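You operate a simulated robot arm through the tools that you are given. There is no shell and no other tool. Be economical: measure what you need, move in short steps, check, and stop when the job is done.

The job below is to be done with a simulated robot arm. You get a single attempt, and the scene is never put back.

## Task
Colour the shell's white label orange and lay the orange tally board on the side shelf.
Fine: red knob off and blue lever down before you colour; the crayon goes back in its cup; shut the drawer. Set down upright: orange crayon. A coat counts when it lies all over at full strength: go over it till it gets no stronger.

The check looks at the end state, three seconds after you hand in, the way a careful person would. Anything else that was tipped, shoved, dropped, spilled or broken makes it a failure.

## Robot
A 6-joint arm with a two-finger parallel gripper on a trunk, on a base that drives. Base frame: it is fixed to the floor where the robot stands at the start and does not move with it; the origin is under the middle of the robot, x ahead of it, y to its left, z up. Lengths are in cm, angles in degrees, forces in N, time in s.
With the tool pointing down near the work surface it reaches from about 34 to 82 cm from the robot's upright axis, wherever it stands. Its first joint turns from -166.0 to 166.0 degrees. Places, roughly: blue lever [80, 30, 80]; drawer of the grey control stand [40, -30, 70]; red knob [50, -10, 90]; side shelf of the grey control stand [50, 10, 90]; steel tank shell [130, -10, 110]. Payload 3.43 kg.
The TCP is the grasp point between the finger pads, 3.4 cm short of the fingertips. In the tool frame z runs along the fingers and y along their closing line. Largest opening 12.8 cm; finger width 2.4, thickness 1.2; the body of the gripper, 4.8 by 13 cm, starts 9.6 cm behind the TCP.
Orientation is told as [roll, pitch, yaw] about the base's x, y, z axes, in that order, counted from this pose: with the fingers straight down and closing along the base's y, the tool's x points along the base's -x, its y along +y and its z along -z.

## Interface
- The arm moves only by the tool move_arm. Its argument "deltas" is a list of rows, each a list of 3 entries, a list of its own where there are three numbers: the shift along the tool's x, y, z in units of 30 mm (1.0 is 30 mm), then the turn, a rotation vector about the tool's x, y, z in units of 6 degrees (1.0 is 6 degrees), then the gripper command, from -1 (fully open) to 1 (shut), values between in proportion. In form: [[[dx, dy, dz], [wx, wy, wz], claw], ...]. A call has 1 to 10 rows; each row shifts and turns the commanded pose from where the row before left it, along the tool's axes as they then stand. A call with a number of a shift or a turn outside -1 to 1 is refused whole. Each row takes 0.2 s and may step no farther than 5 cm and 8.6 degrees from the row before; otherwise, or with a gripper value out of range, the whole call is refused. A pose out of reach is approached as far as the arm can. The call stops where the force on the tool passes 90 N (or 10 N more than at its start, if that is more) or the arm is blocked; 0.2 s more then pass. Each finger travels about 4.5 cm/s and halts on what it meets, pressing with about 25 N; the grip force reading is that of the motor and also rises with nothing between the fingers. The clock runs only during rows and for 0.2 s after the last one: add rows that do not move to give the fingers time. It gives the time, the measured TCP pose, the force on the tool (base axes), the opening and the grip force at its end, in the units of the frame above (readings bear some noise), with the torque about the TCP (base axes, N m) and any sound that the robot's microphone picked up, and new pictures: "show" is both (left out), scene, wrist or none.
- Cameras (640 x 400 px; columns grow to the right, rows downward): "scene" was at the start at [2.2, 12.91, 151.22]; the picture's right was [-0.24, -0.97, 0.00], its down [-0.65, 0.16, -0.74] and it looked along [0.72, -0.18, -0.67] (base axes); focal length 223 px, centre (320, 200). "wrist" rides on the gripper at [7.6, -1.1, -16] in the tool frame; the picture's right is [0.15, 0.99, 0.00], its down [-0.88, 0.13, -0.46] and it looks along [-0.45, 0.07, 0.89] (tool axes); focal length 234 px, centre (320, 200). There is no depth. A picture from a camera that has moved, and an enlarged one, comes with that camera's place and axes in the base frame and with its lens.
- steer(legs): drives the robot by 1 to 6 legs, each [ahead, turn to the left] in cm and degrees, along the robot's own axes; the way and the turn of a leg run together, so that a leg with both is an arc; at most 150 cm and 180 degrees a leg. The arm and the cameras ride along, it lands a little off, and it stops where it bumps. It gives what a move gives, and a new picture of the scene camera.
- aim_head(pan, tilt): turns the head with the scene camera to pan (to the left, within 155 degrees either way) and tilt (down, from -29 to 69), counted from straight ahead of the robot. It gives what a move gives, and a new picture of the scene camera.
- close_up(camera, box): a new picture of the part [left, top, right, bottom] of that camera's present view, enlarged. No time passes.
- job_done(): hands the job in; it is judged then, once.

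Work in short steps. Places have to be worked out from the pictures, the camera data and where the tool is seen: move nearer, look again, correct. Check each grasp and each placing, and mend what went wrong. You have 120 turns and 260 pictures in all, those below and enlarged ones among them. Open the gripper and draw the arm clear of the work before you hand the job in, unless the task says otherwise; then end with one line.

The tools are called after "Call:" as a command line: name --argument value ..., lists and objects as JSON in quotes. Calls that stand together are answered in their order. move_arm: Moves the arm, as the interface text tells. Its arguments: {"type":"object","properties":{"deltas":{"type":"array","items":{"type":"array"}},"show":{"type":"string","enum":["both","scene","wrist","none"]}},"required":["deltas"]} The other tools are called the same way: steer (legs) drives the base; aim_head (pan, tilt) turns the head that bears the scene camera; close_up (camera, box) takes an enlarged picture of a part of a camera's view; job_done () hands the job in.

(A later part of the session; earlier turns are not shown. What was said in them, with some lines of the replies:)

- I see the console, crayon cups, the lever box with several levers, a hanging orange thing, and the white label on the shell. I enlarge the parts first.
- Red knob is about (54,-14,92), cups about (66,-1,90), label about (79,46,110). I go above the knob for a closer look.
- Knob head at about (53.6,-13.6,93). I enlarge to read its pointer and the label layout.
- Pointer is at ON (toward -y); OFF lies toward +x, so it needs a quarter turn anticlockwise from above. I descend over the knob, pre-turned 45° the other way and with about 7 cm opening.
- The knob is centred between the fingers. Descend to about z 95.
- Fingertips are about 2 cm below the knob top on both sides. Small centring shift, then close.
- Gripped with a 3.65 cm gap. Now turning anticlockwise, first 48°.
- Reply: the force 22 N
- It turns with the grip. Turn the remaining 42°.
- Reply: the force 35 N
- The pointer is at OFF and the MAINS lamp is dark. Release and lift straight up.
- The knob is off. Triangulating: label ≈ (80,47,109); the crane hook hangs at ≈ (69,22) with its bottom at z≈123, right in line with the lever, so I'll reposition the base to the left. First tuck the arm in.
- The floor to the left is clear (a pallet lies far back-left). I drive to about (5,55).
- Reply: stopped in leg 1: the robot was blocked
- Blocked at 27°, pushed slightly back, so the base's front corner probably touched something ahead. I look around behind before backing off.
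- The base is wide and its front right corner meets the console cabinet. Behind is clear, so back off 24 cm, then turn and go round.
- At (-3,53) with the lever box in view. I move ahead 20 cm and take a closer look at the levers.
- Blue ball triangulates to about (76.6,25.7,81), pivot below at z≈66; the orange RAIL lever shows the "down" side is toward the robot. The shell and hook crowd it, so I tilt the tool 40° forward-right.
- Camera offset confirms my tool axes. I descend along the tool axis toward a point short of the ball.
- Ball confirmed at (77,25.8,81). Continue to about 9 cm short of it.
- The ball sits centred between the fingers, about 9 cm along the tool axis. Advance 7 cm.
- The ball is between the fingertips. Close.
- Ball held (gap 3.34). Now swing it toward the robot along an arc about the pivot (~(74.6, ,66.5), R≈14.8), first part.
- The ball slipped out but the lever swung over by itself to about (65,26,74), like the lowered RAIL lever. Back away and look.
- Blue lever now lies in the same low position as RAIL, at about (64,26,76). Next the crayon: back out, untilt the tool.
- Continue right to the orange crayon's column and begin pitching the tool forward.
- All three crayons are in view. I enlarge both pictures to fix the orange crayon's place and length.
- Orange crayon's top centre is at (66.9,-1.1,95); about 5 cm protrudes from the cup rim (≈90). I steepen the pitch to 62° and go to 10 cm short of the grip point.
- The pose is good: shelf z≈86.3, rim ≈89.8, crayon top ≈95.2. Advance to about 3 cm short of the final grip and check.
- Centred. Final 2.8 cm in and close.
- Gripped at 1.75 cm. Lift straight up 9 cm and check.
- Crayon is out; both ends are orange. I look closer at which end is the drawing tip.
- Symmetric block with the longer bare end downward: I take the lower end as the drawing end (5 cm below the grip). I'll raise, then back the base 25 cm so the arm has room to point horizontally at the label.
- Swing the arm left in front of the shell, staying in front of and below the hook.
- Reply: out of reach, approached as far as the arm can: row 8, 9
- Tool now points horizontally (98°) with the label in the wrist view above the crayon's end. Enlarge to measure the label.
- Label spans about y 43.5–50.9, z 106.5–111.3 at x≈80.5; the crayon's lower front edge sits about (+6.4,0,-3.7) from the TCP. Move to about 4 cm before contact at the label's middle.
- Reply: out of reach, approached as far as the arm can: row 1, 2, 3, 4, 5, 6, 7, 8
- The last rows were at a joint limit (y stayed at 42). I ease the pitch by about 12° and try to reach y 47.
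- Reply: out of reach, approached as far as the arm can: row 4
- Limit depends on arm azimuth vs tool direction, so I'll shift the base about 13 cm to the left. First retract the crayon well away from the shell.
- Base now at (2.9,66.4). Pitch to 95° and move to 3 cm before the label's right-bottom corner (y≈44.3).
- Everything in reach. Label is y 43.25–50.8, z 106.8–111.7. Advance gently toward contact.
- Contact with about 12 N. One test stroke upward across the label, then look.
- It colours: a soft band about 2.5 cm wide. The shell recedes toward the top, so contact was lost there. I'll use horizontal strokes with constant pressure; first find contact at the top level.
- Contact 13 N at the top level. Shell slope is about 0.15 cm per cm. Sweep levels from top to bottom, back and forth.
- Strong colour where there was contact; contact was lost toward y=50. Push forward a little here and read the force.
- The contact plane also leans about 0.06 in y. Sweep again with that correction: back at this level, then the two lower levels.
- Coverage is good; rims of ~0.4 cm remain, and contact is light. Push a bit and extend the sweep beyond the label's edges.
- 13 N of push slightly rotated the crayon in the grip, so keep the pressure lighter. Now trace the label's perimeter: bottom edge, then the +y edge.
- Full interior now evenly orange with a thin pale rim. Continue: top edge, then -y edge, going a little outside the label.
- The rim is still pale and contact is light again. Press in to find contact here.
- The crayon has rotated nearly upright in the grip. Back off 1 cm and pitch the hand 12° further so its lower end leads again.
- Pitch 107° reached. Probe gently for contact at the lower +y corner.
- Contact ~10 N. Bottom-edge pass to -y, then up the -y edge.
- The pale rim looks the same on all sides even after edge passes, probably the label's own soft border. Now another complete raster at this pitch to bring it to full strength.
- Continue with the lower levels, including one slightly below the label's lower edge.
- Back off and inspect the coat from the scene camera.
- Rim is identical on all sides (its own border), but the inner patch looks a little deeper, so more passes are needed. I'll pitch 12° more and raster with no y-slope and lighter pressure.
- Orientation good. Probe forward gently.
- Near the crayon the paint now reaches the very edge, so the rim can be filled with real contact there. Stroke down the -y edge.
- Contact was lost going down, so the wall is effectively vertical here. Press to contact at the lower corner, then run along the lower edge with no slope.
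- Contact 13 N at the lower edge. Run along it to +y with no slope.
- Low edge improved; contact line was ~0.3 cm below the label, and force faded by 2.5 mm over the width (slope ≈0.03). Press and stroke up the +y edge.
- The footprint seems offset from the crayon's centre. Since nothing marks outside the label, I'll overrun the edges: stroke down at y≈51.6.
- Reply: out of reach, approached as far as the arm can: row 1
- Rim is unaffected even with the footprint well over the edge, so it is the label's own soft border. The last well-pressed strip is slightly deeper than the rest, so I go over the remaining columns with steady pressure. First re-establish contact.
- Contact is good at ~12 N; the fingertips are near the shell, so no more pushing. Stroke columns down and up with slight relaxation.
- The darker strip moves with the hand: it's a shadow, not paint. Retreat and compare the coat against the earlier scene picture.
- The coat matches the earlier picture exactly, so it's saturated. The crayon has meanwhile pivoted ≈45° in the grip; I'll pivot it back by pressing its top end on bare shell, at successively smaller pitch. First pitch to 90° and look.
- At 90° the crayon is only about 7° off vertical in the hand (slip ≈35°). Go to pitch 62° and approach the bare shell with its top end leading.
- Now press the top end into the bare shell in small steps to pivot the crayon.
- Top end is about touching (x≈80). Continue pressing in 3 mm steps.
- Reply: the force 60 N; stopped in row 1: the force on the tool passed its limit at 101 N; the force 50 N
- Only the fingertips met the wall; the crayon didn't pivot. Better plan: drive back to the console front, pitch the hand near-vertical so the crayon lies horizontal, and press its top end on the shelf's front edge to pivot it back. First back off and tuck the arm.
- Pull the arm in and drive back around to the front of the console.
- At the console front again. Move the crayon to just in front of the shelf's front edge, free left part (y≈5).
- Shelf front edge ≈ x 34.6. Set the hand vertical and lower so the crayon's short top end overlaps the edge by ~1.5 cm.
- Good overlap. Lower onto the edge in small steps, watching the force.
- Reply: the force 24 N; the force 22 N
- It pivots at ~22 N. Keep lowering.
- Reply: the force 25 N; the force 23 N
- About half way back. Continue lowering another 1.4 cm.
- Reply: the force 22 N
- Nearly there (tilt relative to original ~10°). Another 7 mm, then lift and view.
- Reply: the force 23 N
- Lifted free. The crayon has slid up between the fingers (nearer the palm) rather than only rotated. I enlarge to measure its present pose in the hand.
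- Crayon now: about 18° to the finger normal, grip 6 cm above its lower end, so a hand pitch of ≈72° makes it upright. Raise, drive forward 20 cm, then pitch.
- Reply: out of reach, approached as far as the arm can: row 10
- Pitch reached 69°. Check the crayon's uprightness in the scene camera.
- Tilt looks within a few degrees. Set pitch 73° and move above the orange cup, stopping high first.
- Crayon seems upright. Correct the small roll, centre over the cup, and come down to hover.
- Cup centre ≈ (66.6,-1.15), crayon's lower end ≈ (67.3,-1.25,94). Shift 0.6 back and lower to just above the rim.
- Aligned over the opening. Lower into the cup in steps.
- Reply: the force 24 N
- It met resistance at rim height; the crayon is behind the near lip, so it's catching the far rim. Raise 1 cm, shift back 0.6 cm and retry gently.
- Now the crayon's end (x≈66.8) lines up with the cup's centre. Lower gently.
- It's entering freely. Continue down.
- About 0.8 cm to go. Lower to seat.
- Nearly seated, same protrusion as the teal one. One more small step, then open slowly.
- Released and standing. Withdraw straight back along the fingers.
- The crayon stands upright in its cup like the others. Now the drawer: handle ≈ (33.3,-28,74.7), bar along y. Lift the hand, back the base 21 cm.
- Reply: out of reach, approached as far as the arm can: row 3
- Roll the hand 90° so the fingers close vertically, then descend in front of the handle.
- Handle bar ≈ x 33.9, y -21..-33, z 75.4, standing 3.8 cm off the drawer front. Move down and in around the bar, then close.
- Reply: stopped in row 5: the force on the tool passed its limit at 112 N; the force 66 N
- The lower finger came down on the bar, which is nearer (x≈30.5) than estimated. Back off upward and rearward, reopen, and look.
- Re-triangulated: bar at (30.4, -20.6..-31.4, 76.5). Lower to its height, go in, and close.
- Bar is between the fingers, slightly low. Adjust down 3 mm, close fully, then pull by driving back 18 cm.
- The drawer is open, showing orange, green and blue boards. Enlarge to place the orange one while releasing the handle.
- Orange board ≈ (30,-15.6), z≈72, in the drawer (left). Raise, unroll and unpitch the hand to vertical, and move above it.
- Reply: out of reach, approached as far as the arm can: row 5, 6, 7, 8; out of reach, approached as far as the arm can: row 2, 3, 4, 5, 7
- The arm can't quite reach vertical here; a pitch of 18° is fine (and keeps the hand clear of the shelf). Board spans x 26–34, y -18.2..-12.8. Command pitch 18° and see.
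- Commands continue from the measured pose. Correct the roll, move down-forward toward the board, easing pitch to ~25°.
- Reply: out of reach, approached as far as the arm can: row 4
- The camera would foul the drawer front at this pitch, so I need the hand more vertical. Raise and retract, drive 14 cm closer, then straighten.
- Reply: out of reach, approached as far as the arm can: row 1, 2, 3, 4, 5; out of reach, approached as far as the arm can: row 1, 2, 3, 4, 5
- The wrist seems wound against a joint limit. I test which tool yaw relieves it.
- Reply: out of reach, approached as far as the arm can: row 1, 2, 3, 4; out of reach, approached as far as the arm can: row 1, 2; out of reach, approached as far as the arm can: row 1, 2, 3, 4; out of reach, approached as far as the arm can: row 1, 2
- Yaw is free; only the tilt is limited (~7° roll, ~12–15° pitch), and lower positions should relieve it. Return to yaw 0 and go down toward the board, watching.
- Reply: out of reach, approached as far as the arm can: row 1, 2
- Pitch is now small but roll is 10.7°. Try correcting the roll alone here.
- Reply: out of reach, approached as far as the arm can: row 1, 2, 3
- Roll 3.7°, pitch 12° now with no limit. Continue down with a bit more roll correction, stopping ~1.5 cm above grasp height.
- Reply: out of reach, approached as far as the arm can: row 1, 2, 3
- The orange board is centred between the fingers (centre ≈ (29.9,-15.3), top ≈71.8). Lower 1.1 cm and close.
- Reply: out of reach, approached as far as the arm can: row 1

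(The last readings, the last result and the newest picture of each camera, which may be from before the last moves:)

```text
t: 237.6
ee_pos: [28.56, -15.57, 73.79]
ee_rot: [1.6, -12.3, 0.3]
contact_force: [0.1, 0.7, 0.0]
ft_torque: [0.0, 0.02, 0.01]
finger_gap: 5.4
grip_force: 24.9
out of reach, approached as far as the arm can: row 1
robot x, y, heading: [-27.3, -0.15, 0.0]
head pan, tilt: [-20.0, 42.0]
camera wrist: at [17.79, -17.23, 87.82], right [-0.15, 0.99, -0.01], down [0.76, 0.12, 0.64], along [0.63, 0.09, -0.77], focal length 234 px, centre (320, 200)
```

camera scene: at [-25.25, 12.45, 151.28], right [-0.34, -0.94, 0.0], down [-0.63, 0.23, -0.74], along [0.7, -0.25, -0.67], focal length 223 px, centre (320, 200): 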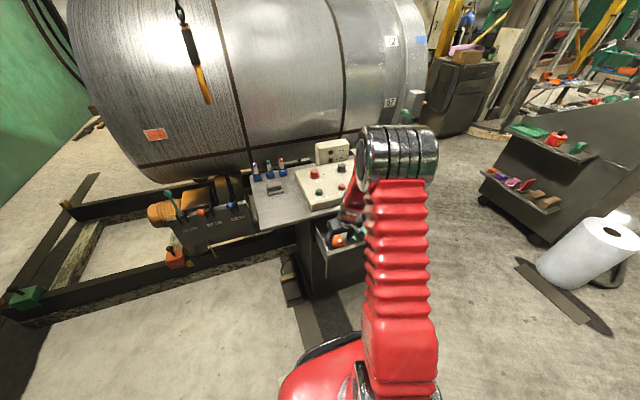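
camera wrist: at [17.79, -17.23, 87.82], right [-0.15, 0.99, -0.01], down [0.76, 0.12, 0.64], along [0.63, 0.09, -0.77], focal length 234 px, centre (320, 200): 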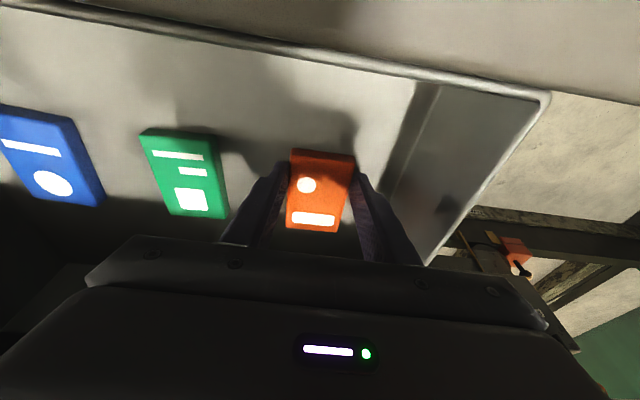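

Gripped (5.4 cm). Lift slightly, draw back from under the shelf, then raise with the pitch easing outward.

Call:
move_arm --deltas '[[[-0.2, 0, -0.95], [0, 0, 0], 0.6], [[0.8, 0, -0.2], [0, 0, 0], 0.6], [[0.8, 0, -0.2], [0, 0, 0], 0.6], [[-0.2, 0, -0.95], [0, -0.4, 0], 0.6], [[-0.2, 0, -0.95], [0, -0.4, 0], 0.6]]' --show "none"

Call:
move_arm --deltas '[[[-0.3, 0.1, -0.95], [0, -0.5, 0], 0.6], [[-0.3, 0.1, -0.95], [0, -0.5, 0], 0.6], [[-0.4, 0.1, -0.9], [0, -0.5, 0], 0.6], [[-0.4, 0.1, -0.9], [0, 0, 0], 0.6], [[-0.4, 0.3, -0.9], [0, 0, 0], 0.6]]'

```text
t: 238.8
ee_pos: [23.0, -15.79, 82.45]
ee_rot: [1.2, -16.8, 0.3]
contact_force: [0.1, 0.1, -0.6]
ft_torque: [0.0, 0.0, 0.0]
finger_gap: 5.38
grip_force: 24.7
out of reach, approached as far as the arm can: row 1
robot x, y, heading: [-27.29, -0.38, 0.3]
head pan, tilt: [-20.0, 42.0]
```

```text
t: 240.0
ee_pos: [22.89, -13.92, 97.22]
ee_rot: [1.3, -25.8, -0.1]
contact_force: [0.1, -0.6, -0.6]
ft_torque: [-0.03, 0.02, 0.01]
finger_gap: 5.4
grip_force: 25.0
robot x, y, heading: [-27.14, -0.2, 0.1]
head pan, tilt: [-20.0, 42.0]
camera scene: at [-25.24, 12.46, 151.28], right [-0.34, -0.94, 0.0], down [-0.63, 0.23, -0.74], along [0.7, -0.25, -0.67], focal length 223 px, centre (320, 200)
camera wrist: at [9.17, -15.41, 108.34], right [-0.14, 0.99, -0.05], down [0.59, 0.12, 0.8], along [0.79, 0.09, -0.6], focal length 234 px, centre (320, 200)
```

scene: 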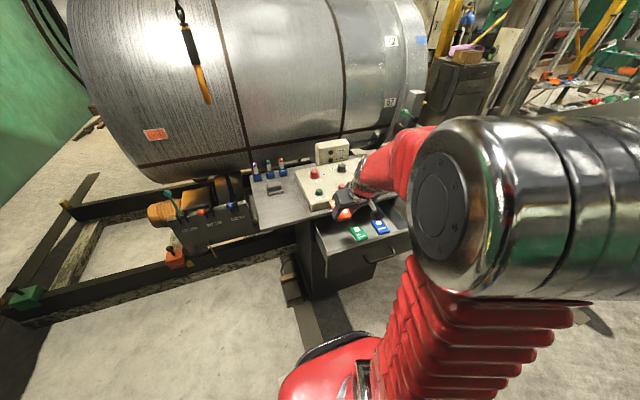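
wrist: 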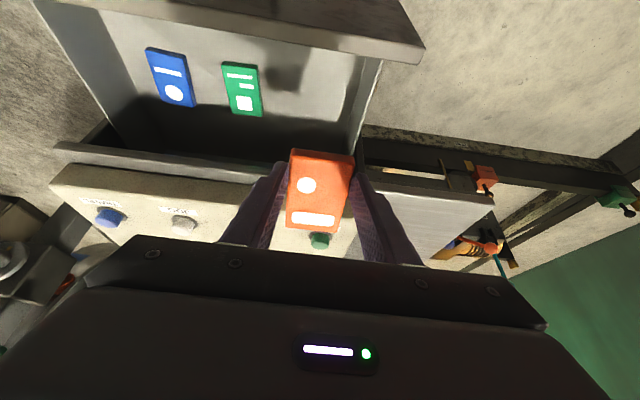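

Board in hand and clear. Move over the free left part of the shelf and bring the pitch back toward 12°.

Call:
move_arm --deltas '[[[-0.9, 1, 0.44], [0, 0, 0], 0.6], [[-0.9, 1, 0.44], [0, 0, 0], 0.6], [[-0.9, 1, 0.44], [0, 0, 0], 0.6], [[-0.9, 1, 0.44], [0, 0, 0], 0.6], [[-0.9, 1, 0.44], [0, 0, 0], 0.6], [[-0.9, 1, 0.44], [0, 0, 0], 0.6]]' --show "none"

Call:
move_arm --deltas '[[[0, 0, 0], [0.1, 0.6, 0], 0.6], [[0, 0, 0], [0.1, 0.6, 0], 0.6], [[0, 0, 0.3], [0, 0.6, 0], 0.6], [[0, 0, 0.3], [0, 0.5, 0], 0.6]]'

Call:
close_up --camera "scene" --box '[240, 150, 368, 230]'

```text
t: 241.3
ee_pos: [35.41, -4.66, 94.02]
ee_rot: [3.7, -27.2, -0.1]
contact_force: [-33.5, 0.7, 29.7]
ft_torque: [-1.12, 0.88, -1.2]
finger_gap: 5.48
grip_force: 25.0
out of reach, approached as far as the arm can: row 2, 3, 4, 5, 6
robot x, y, heading: [-27.27, -0.2, 0.1]
head pan, tilt: [-20.0, 42.0]
stopped in row 6: the force on the tool passed its limit at 120 N (the readings are from after the stop); the commanded pose is now the measured one
```

```text
t: 241.8
ee_pos: [35.6, -4.8, 94.06]
ee_rot: [4.5, -24.9, 0.3]
contact_force: [-21.2, 7.3, 20.3]
ft_torque: [-0.48, 0.59, -0.7]
finger_gap: 5.46
grip_force: 24.7
out of reach, approached as far as the arm can: row 1, 2
robot x, y, heading: [-27.28, -0.47, 0.1]
head pan, tilt: [-20.0, 42.0]
stopped in row 2: the force on the tool passed its limit at 93 N (the readings are from after the stop); the commanded pose is now the measured one
camera scene: at [-25.42, 12.48, 151.28], right [-0.34, -0.94, 0.0], down [-0.63, 0.23, -0.74], along [0.7, -0.25, -0.67], focal length 223 px, centre (320, 200)
camera wrist: at [22.06, -7.31, 105.24], right [-0.17, 0.99, 0.01], down [0.6, 0.1, 0.79], along [0.78, 0.14, -0.61], focal length 234 px, centre (320, 200)
```

scene: 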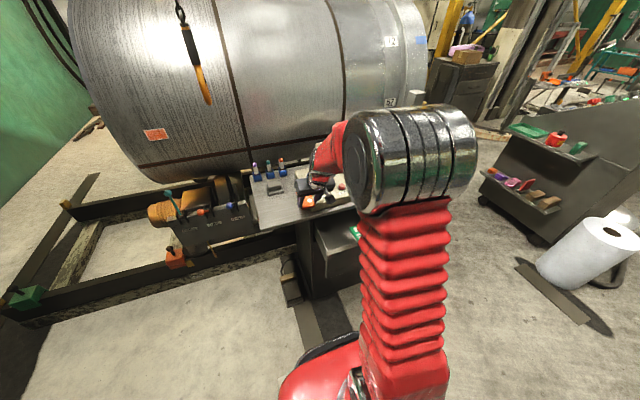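
wrist: 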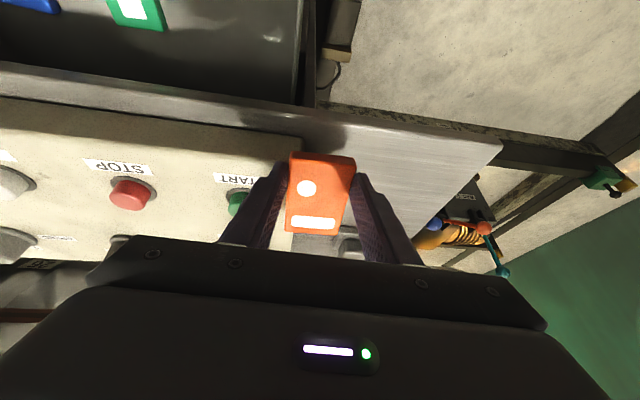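

```text
5.00 times, centred on (304, 190) of scene
camera zoom: at [-25.42, 12.48, 151.28], right [-0.34, -0.94, 0.0], down [-0.63, 0.23, -0.74], along [0.7, -0.25, -0.67], focal length 1116 px, centre (400, 250)
```

zoom: 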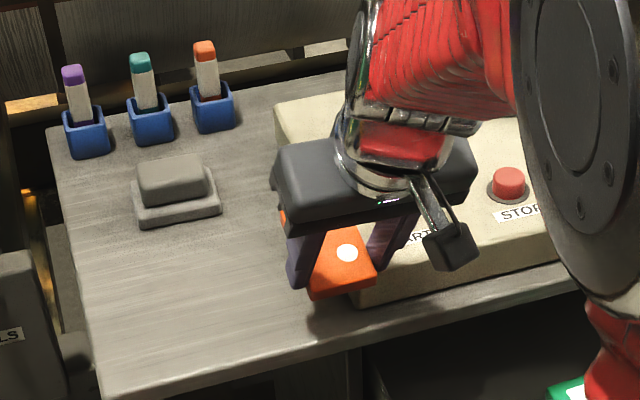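

The arm sagged at its limit and the board touched the panel's side; nothing displaced. Raise, ease pitch, and shift left over the free shelf.

Call:
move_arm --deltas '[[[-0.43, 0, -0.9], [0, -0.5, 0], 0.6], [[-0.2, 0, -0.5], [0, -0.3, 0], 0.6], [[0, 0.9, -0.1], [0, -0.2, 0], 0.6], [[0, 0.9, -0.1], [0, -0.2, 0], 0.6], [[0, 0.9, -0.1], [0, 0, 0], 0.6]]' --show "none"

Call:
move_arm --deltas '[[[-0.6, 0.2, 0.2], [0, -0.1, 0], 0.6], [[-0.6, 0.2, 0.2], [0, -0.1, 0], 0.6]]' --show "wrist"

Call:
close_up --camera "scene" --box '[240, 150, 368, 230]'

```text
t: 243.0
ee_pos: [34.56, 1.77, 99.34]
ee_rot: [6.0, -32.5, -0.4]
contact_force: [-0.8, -0.2, 0.0]
ft_torque: [-0.01, 0.01, 0.03]
finger_gap: 5.48
grip_force: 24.5
out of reach, approached as far as the arm can: row 5
robot x, y, heading: [-27.13, -0.14, 0.1]
head pan, tilt: [-20.0, 42.0]
```

```text
t: 243.6
ee_pos: [37.92, 1.45, 99.41]
ee_rot: [6.0, -33.8, -0.6]
contact_force: [0.8, 0.7, -0.6]
ft_torque: [0.0, 0.01, 0.02]
finger_gap: 5.45
grip_force: 25.0
out of reach, approached as far as the arm can: row 1, 2
robot x, y, heading: [-27.2, 0.12, 0.4]
head pan, tilt: [-20.0, 42.0]
camera wrist: at [22.96, -1.26, 108.33], right [-0.17, 0.99, 0.0], down [0.47, 0.08, 0.88], along [0.86, 0.15, -0.48], focal length 234 px, centre (320, 200)
```

wrist: 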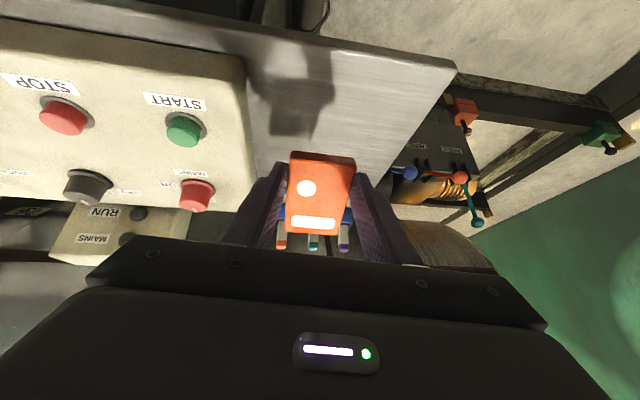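

```text
5.00 times, centred on (304, 190) of scene
camera zoom: at [-25.28, 12.46, 151.28], right [-0.34, -0.94, 0.0], down [-0.63, 0.23, -0.74], along [0.7, -0.25, -0.67], focal length 1116 px, centre (400, 250)
```

zoom: 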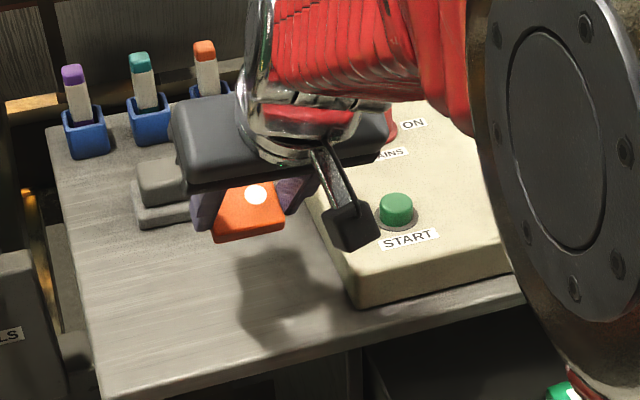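

Over the free shelf area. Lower in steps while reducing pitch and roll.

Call:
move_arm --deltas '[[[0.22, 0, 0.8], [0.2, 0.5, 0], 0.6], [[0.18, 0, 0.8], [0.2, 0.6, 0], 0.6]]' --show "none"

Call:
move_arm --deltas '[[[0.1, 0, 0.5], [0.2, 0.6, 0], 0.6]]' --show "wrist"

Call:
close_up --camera "scene" --box '[240, 150, 368, 230]'

```text
t: 244.2
ee_pos: [37.99, 0.49, 97.75]
ee_rot: [5.5, -32.3, -0.4]
contact_force: [0.1, -0.4, -0.4]
ft_torque: [-0.01, 0.0, -0.01]
finger_gap: 5.45
grip_force: 25.0
out of reach, approached as far as the arm can: row 1, 2
robot x, y, heading: [-27.31, -0.31, 0.2]
head pan, tilt: [-20.0, 42.0]
```

```text
t: 244.6
ee_pos: [38.17, -0.34, 95.71]
ee_rot: [5.6, -29.4, 0.1]
contact_force: [0.6, 0.3, -0.1]
ft_torque: [0.01, 0.02, -0.01]
finger_gap: 5.45
grip_force: 25.1
out of reach, approached as far as the arm can: row 1
robot x, y, heading: [-26.92, -0.19, 0.3]
head pan, tilt: [-20.0, 42.0]
camera wrist: at [23.96, -2.86, 105.74], right [-0.17, 0.98, 0.01], down [0.54, 0.09, 0.84], along [0.82, 0.15, -0.55], focal length 234 px, centre (320, 200)
```

wrist: 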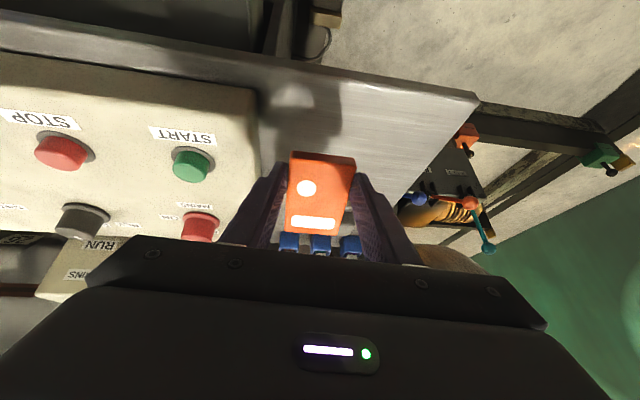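

```text
5.00 times, centred on (304, 190) of scene
camera zoom: at [-25.27, 12.46, 151.28], right [-0.34, -0.94, 0.0], down [-0.63, 0.23, -0.74], along [0.7, -0.25, -0.67], focal length 1116 px, centre (400, 250)
```

zoom: 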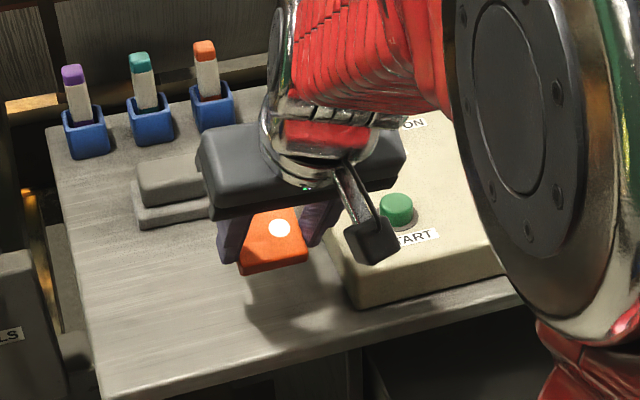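

Lower the rest with orientation held, then small presses until the board settles on the shelf.

Call:
move_arm --deltas '[[[0.29, 0.3, 0.67], [0, 0, 0], 0.6], [[0.29, 0.3, 0.67], [0, 0, 0], 0.6]]' --show "none"

Call:
move_arm --deltas '[[[0.08, 0, 0.15], [0, 0.4, 0], 0.6], [[0.08, 0, 0.15], [0, 0.4, 0], 0.6]]' --show "none"

Call:
close_up --camera "scene" --box '[240, 150, 368, 230]'

```text
t: 245.2
ee_pos: [38.28, 1.08, 90.8]
ee_rot: [4.9, -29.2, -0.2]
contact_force: [0.6, -0.6, 0.3]
ft_torque: [0.02, -0.03, 0.0]
finger_gap: 5.45
grip_force: 24.9
out of reach, approached as far as the arm can: row 1, 2
robot x, y, heading: [-27.25, -0.72, 0.2]
head pan, tilt: [-20.0, 42.0]
```

```text
t: 245.8
ee_pos: [38.17, -0.0, 89.9]
ee_rot: [5.2, -25.6, 0.4]
contact_force: [2.8, 29.7, 64.8]
ft_torque: [-0.8, -0.34, 0.16]
finger_gap: 5.44
grip_force: 24.7
out of reach, approached as far as the arm can: row 1, 2
robot x, y, heading: [-27.64, -0.44, 0.1]
head pan, tilt: [-20.0, 42.0]
```

```text
5.00 times, centred on (304, 190) of scene
camera zoom: at [-25.46, 12.53, 151.27], right [-0.34, -0.94, 0.0], down [-0.63, 0.23, -0.74], along [0.7, -0.25, -0.67], focal length 1116 px, centre (400, 250)
```

zoom: 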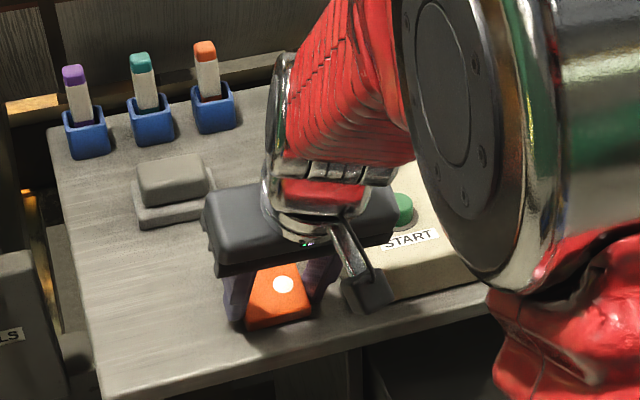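

The board rests on the shelf (force up). Ease off, open, and withdraw along the fingers.

Call:
move_arm --deltas '[[[-0.05, 0, -0.1], [0, 0, 0], 0.5], [[0, 0, 0], [0, 0, 0], 0.0], [[0, 0, 0], [0, 0, 0], -0.1], [[0, 0, 0], [0, 0, 0], -0.1], [[0, 0, -0.7], [0, 0, 0], -0.1], [[0, 0, -0.9], [0, 0, 0], -0.1], [[0, 0, -0.9], [0, -0.3, 0], -0.1], [[0, 0, -0.9], [0, -0.3, 0], -0.1]]' --show "none"

Call:
move_arm --deltas '[[[0.8, -0.8, -0.5], [0, -0.3, 0], 0.9], [[0.9, -1, 0], [0, 0, 0], 0.9], [[0.9, -1, 0], [0, 0, 0], 0.9], [[0.9, -1, 0], [0, 0, 0], 0.9], [[0.9, -1, 0], [0, 0, 0], 0.9], [[0.5, -1, 0], [0, 0, 0], 0.9], [[0, -1, 0], [0, 0, 0], 0.9], [[0, -1, 0], [0, 0, 0], 0.9]]' --show "scene"

Call:
close_up --camera "scene" --box '[240, 150, 420, 270]'

```text
t: 247.6
ee_pos: [32.59, -2.88, 96.9]
ee_rot: [4.4, -27.7, 0.1]
contact_force: [0.2, 0.1, -0.5]
ft_torque: [0.0, 0.02, -0.03]
finger_gap: 7.06
grip_force: 0.0
out of reach, approached as far as the arm can: row 5, 6, 7
robot x, y, heading: [-27.31, -0.27, 0.2]
head pan, tilt: [-20.0, 42.0]
```

```text
t: 249.4
ee_pos: [20.06, -26.07, 89.55]
ee_rot: [4.2, -29.3, -0.1]
contact_force: [0.3, -0.2, -0.5]
ft_torque: [0.0, 0.0, 0.02]
finger_gap: 0.62
grip_force: 0.0
robot x, y, heading: [-27.01, -0.01, 0.4]
head pan, tilt: [-20.0, 42.0]
camera scene: at [-25.28, 12.45, 151.28], right [-0.34, -0.94, 0.0], down [-0.63, 0.23, -0.74], along [0.7, -0.25, -0.67], focal length 223 px, centre (320, 200)
```

scene: 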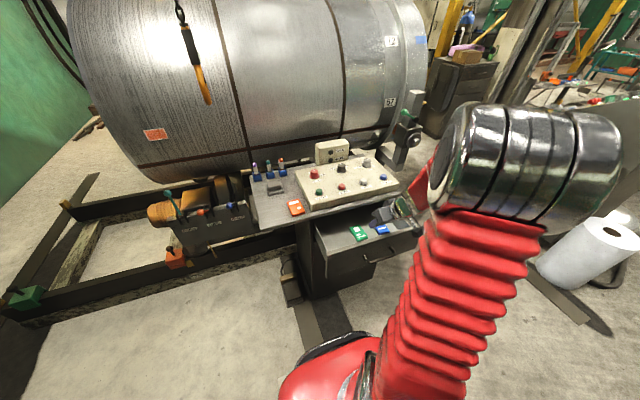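

```text
3.33 times, centred on (330, 210) of scene
camera zoom: at [-25.28, 12.45, 151.28], right [-0.34, -0.94, 0.0], down [-0.63, 0.23, -0.74], along [0.7, -0.25, -0.67], focal length 744 px, centre (287, 167)
5 turns are left
```

zoom: 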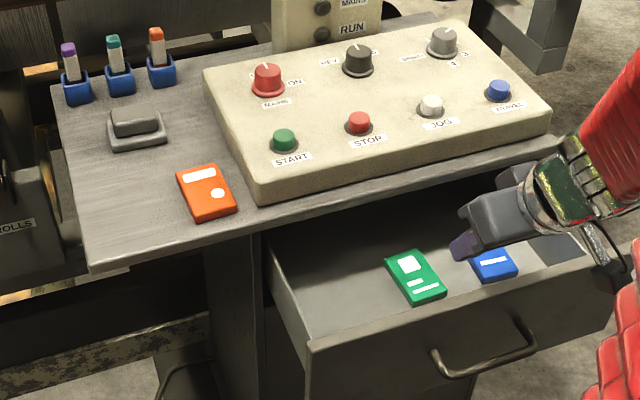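

The orange board lies flat on the shelf. 5 turns left: back the closed fingers out in front of the drawer front and lower above the handle.

Call:
move_arm --deltas '[[[0.77, 0, -0.7], [0, 0, 0], 0.9], [[0.77, 0, -0.7], [0, 0, 0], 0.9], [[0.77, 0, -0.65], [0, 0, 0], 0.9], [[0.77, 0, -0.65], [0, 0, 0], 0.9]]' --show "none"

Call:
move_arm --deltas '[[[0.5, 0, 0.85], [0, 0, 0], 0.9], [[0.5, 0, 0.85], [0, 0, 0], 0.9], [[0.5, 0, 0.85], [0, 0, 0], 0.9]]'

```text
t: 250.4
ee_pos: [7.99, -26.45, 92.13]
ee_rot: [4.2, -29.4, -0.2]
contact_force: [0.4, 0.8, -0.6]
ft_torque: [0.0, 0.01, -0.02]
finger_gap: 0.62
grip_force: 0.0
robot x, y, heading: [-27.37, -0.27, 0.4]
head pan, tilt: [-20.0, 42.0]
```

```text
t: 251.2
ee_pos: [7.78, -25.9, 83.27]
ee_rot: [4.1, -29.4, 0.0]
contact_force: [-0.5, 0.1, 0.0]
ft_torque: [0.04, 0.02, 0.0]
finger_gap: 0.61
grip_force: 0.0
robot x, y, heading: [-27.35, -0.84, 0.4]
head pan, tilt: [-20.0, 42.0]
camera scene: at [-25.3, 12.45, 151.28], right [-0.34, -0.94, 0.0], down [-0.63, 0.23, -0.74], along [0.7, -0.25, -0.67], focal length 223 px, centre (320, 200)
camera wrist: at [-6.59, -28.29, 93.34], right [-0.16, 0.99, -0.01], down [0.54, 0.1, 0.84], along [0.83, 0.13, -0.55], focal length 234 px, centre (320, 200)
4 turns are left
```

scene: 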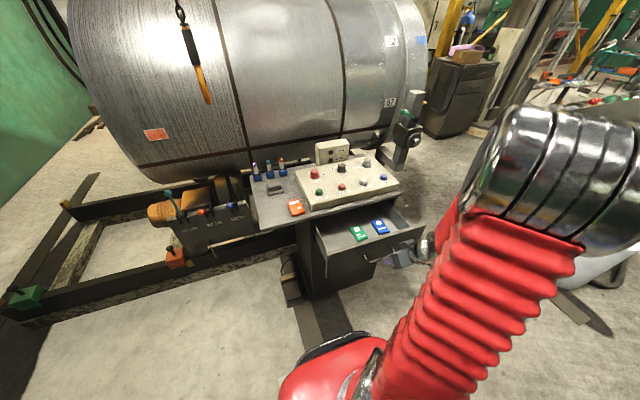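
wrist: 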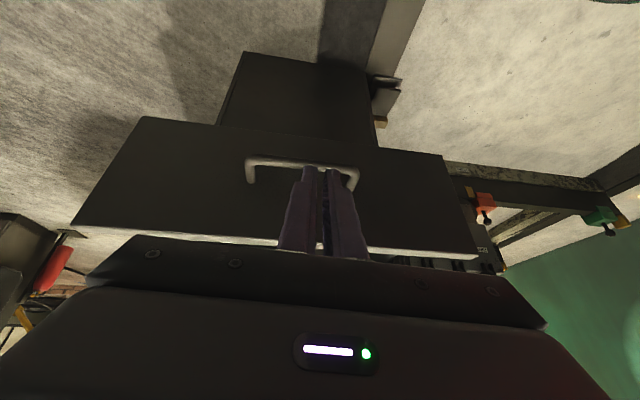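

Tips are just above the handle, in front of the drawer front. Drive ahead to push it shut.

Call:
steer --legs '[[24, 0]]'

Call:
close_up --camera "scene" --box '[240, 170, 420, 300]'

```text
t: 253.3
ee_pos: [31.58, -26.0, 83.22]
ee_rot: [4.2, -29.4, -0.4]
contact_force: [0.4, -1.1, -0.7]
ft_torque: [-0.02, -0.02, -0.02]
finger_gap: 0.64
grip_force: 0.1
robot x, y, heading: [-2.95, -0.18, -0.0]
head pan, tilt: [-20.0, 42.0]
camera scene: at [-1.24, 12.5, 151.28], right [-0.34, -0.94, 0.0], down [-0.63, 0.23, -0.74], along [0.7, -0.25, -0.67], focal length 223 px, centre (320, 200)
```

scene: 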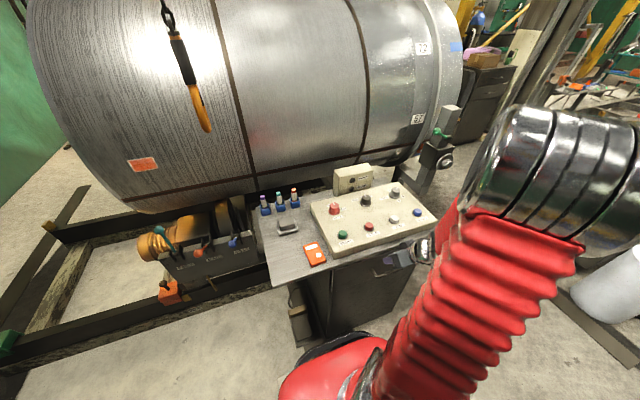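

```text
3.08 times, centred on (330, 235) of scene
camera zoom: at [-1.24, 12.5, 151.28], right [-0.34, -0.94, 0.0], down [-0.63, 0.23, -0.74], along [0.7, -0.25, -0.67], focal length 687 px, centre (289, 92)
3 turns are left
```

zoom: 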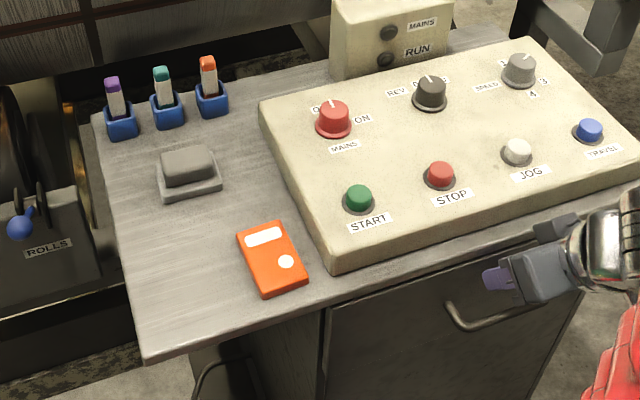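

The drawer looks shut. Press another centimetre to make sure, then draw the arm back clear and view.

Call:
move_arm --deltas '[[[-0.12, 0, 0.07], [0, 0, 0], 0.9], [[-0.12, 0, 0.07], [0, 0, 0], 0.9], [[-0.12, 0, 0.07], [0, 0, 0], 0.9]]' --show "none"

Call:
move_arm --deltas '[[[0.5, 0, -0.4], [0, 0, 0], 0.5], [[0.6, 0, -0.6], [0, 0, 0], -0.5], [[0.6, 0, -0.7], [0, 0, 0], -1], [[0.4, 0, -0.9], [0, 0, 0], -1], [[0.4, 0, -0.9], [0, 0, 0], -1]]' --show "scene"

Call:
close_up --camera "scene" --box '[280, 220, 440, 320]'

```text
t: 254.1
ee_pos: [32.03, -25.85, 83.03]
ee_rot: [4.1, -28.7, -0.6]
contact_force: [-24.0, 0.0, 6.1]
ft_torque: [-0.29, 0.42, -0.12]
finger_gap: 0.6
grip_force: 0.0
robot x, y, heading: [-3.42, -0.3, 0.1]
head pan, tilt: [-20.0, 42.0]
stopped in row 3: the force on the tool passed its limit at 103 N (the readings are from after the stop); the commanded pose is now the measured one
```

```text
t: 255.3
ee_pos: [20.38, -26.74, 88.72]
ee_rot: [4.0, -28.8, -0.5]
contact_force: [0.1, 0.8, 0.8]
ft_torque: [-0.02, -0.02, 0.02]
finger_gap: 11.02
grip_force: 0.1
robot x, y, heading: [-3.15, -0.48, -0.2]
head pan, tilt: [-20.0, 42.0]
camera scene: at [-1.28, 12.5, 151.28], right [-0.34, -0.94, 0.0], down [-0.63, 0.23, -0.74], along [0.7, -0.25, -0.67], focal length 223 px, centre (320, 200)
```

scene: 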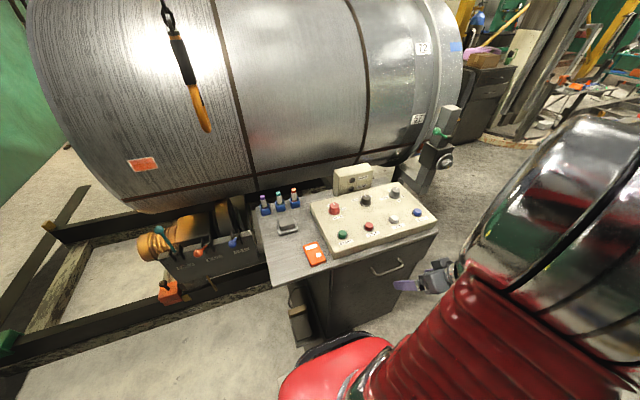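

```text
4.00 times, centred on (360, 270) of scene
camera zoom: at [-1.28, 12.5, 151.28], right [-0.34, -0.94, 0.0], down [-0.63, 0.23, -0.74], along [0.7, -0.25, -0.67], focal length 893 px, centre (160, -80)
2 turns are left
```

zoom: 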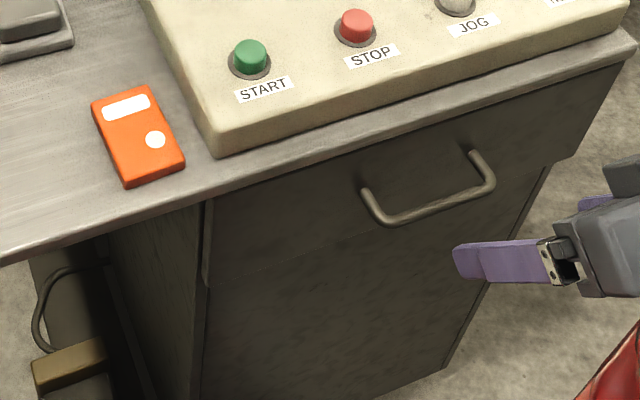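

The drawer is shut flush, the board lies on the shelf, the crayon is upright in its cup, and the hand is open and clear. Handing in.

Call:
job_done

```text
The job is handed in.
```

The job is handed in. The label is orange, apart from a thin pale rim that extra passes did not fill; I took it to be the label's own edge. The orange tally board lies flat on the side shelf. Before colouring, I turned the red knob off and put the blue lever down. The orange crayon is upright in its cup and the drawer is shut. The hand touched the drawer handle, panel and bare shell along the way, but I saw nothing moved.
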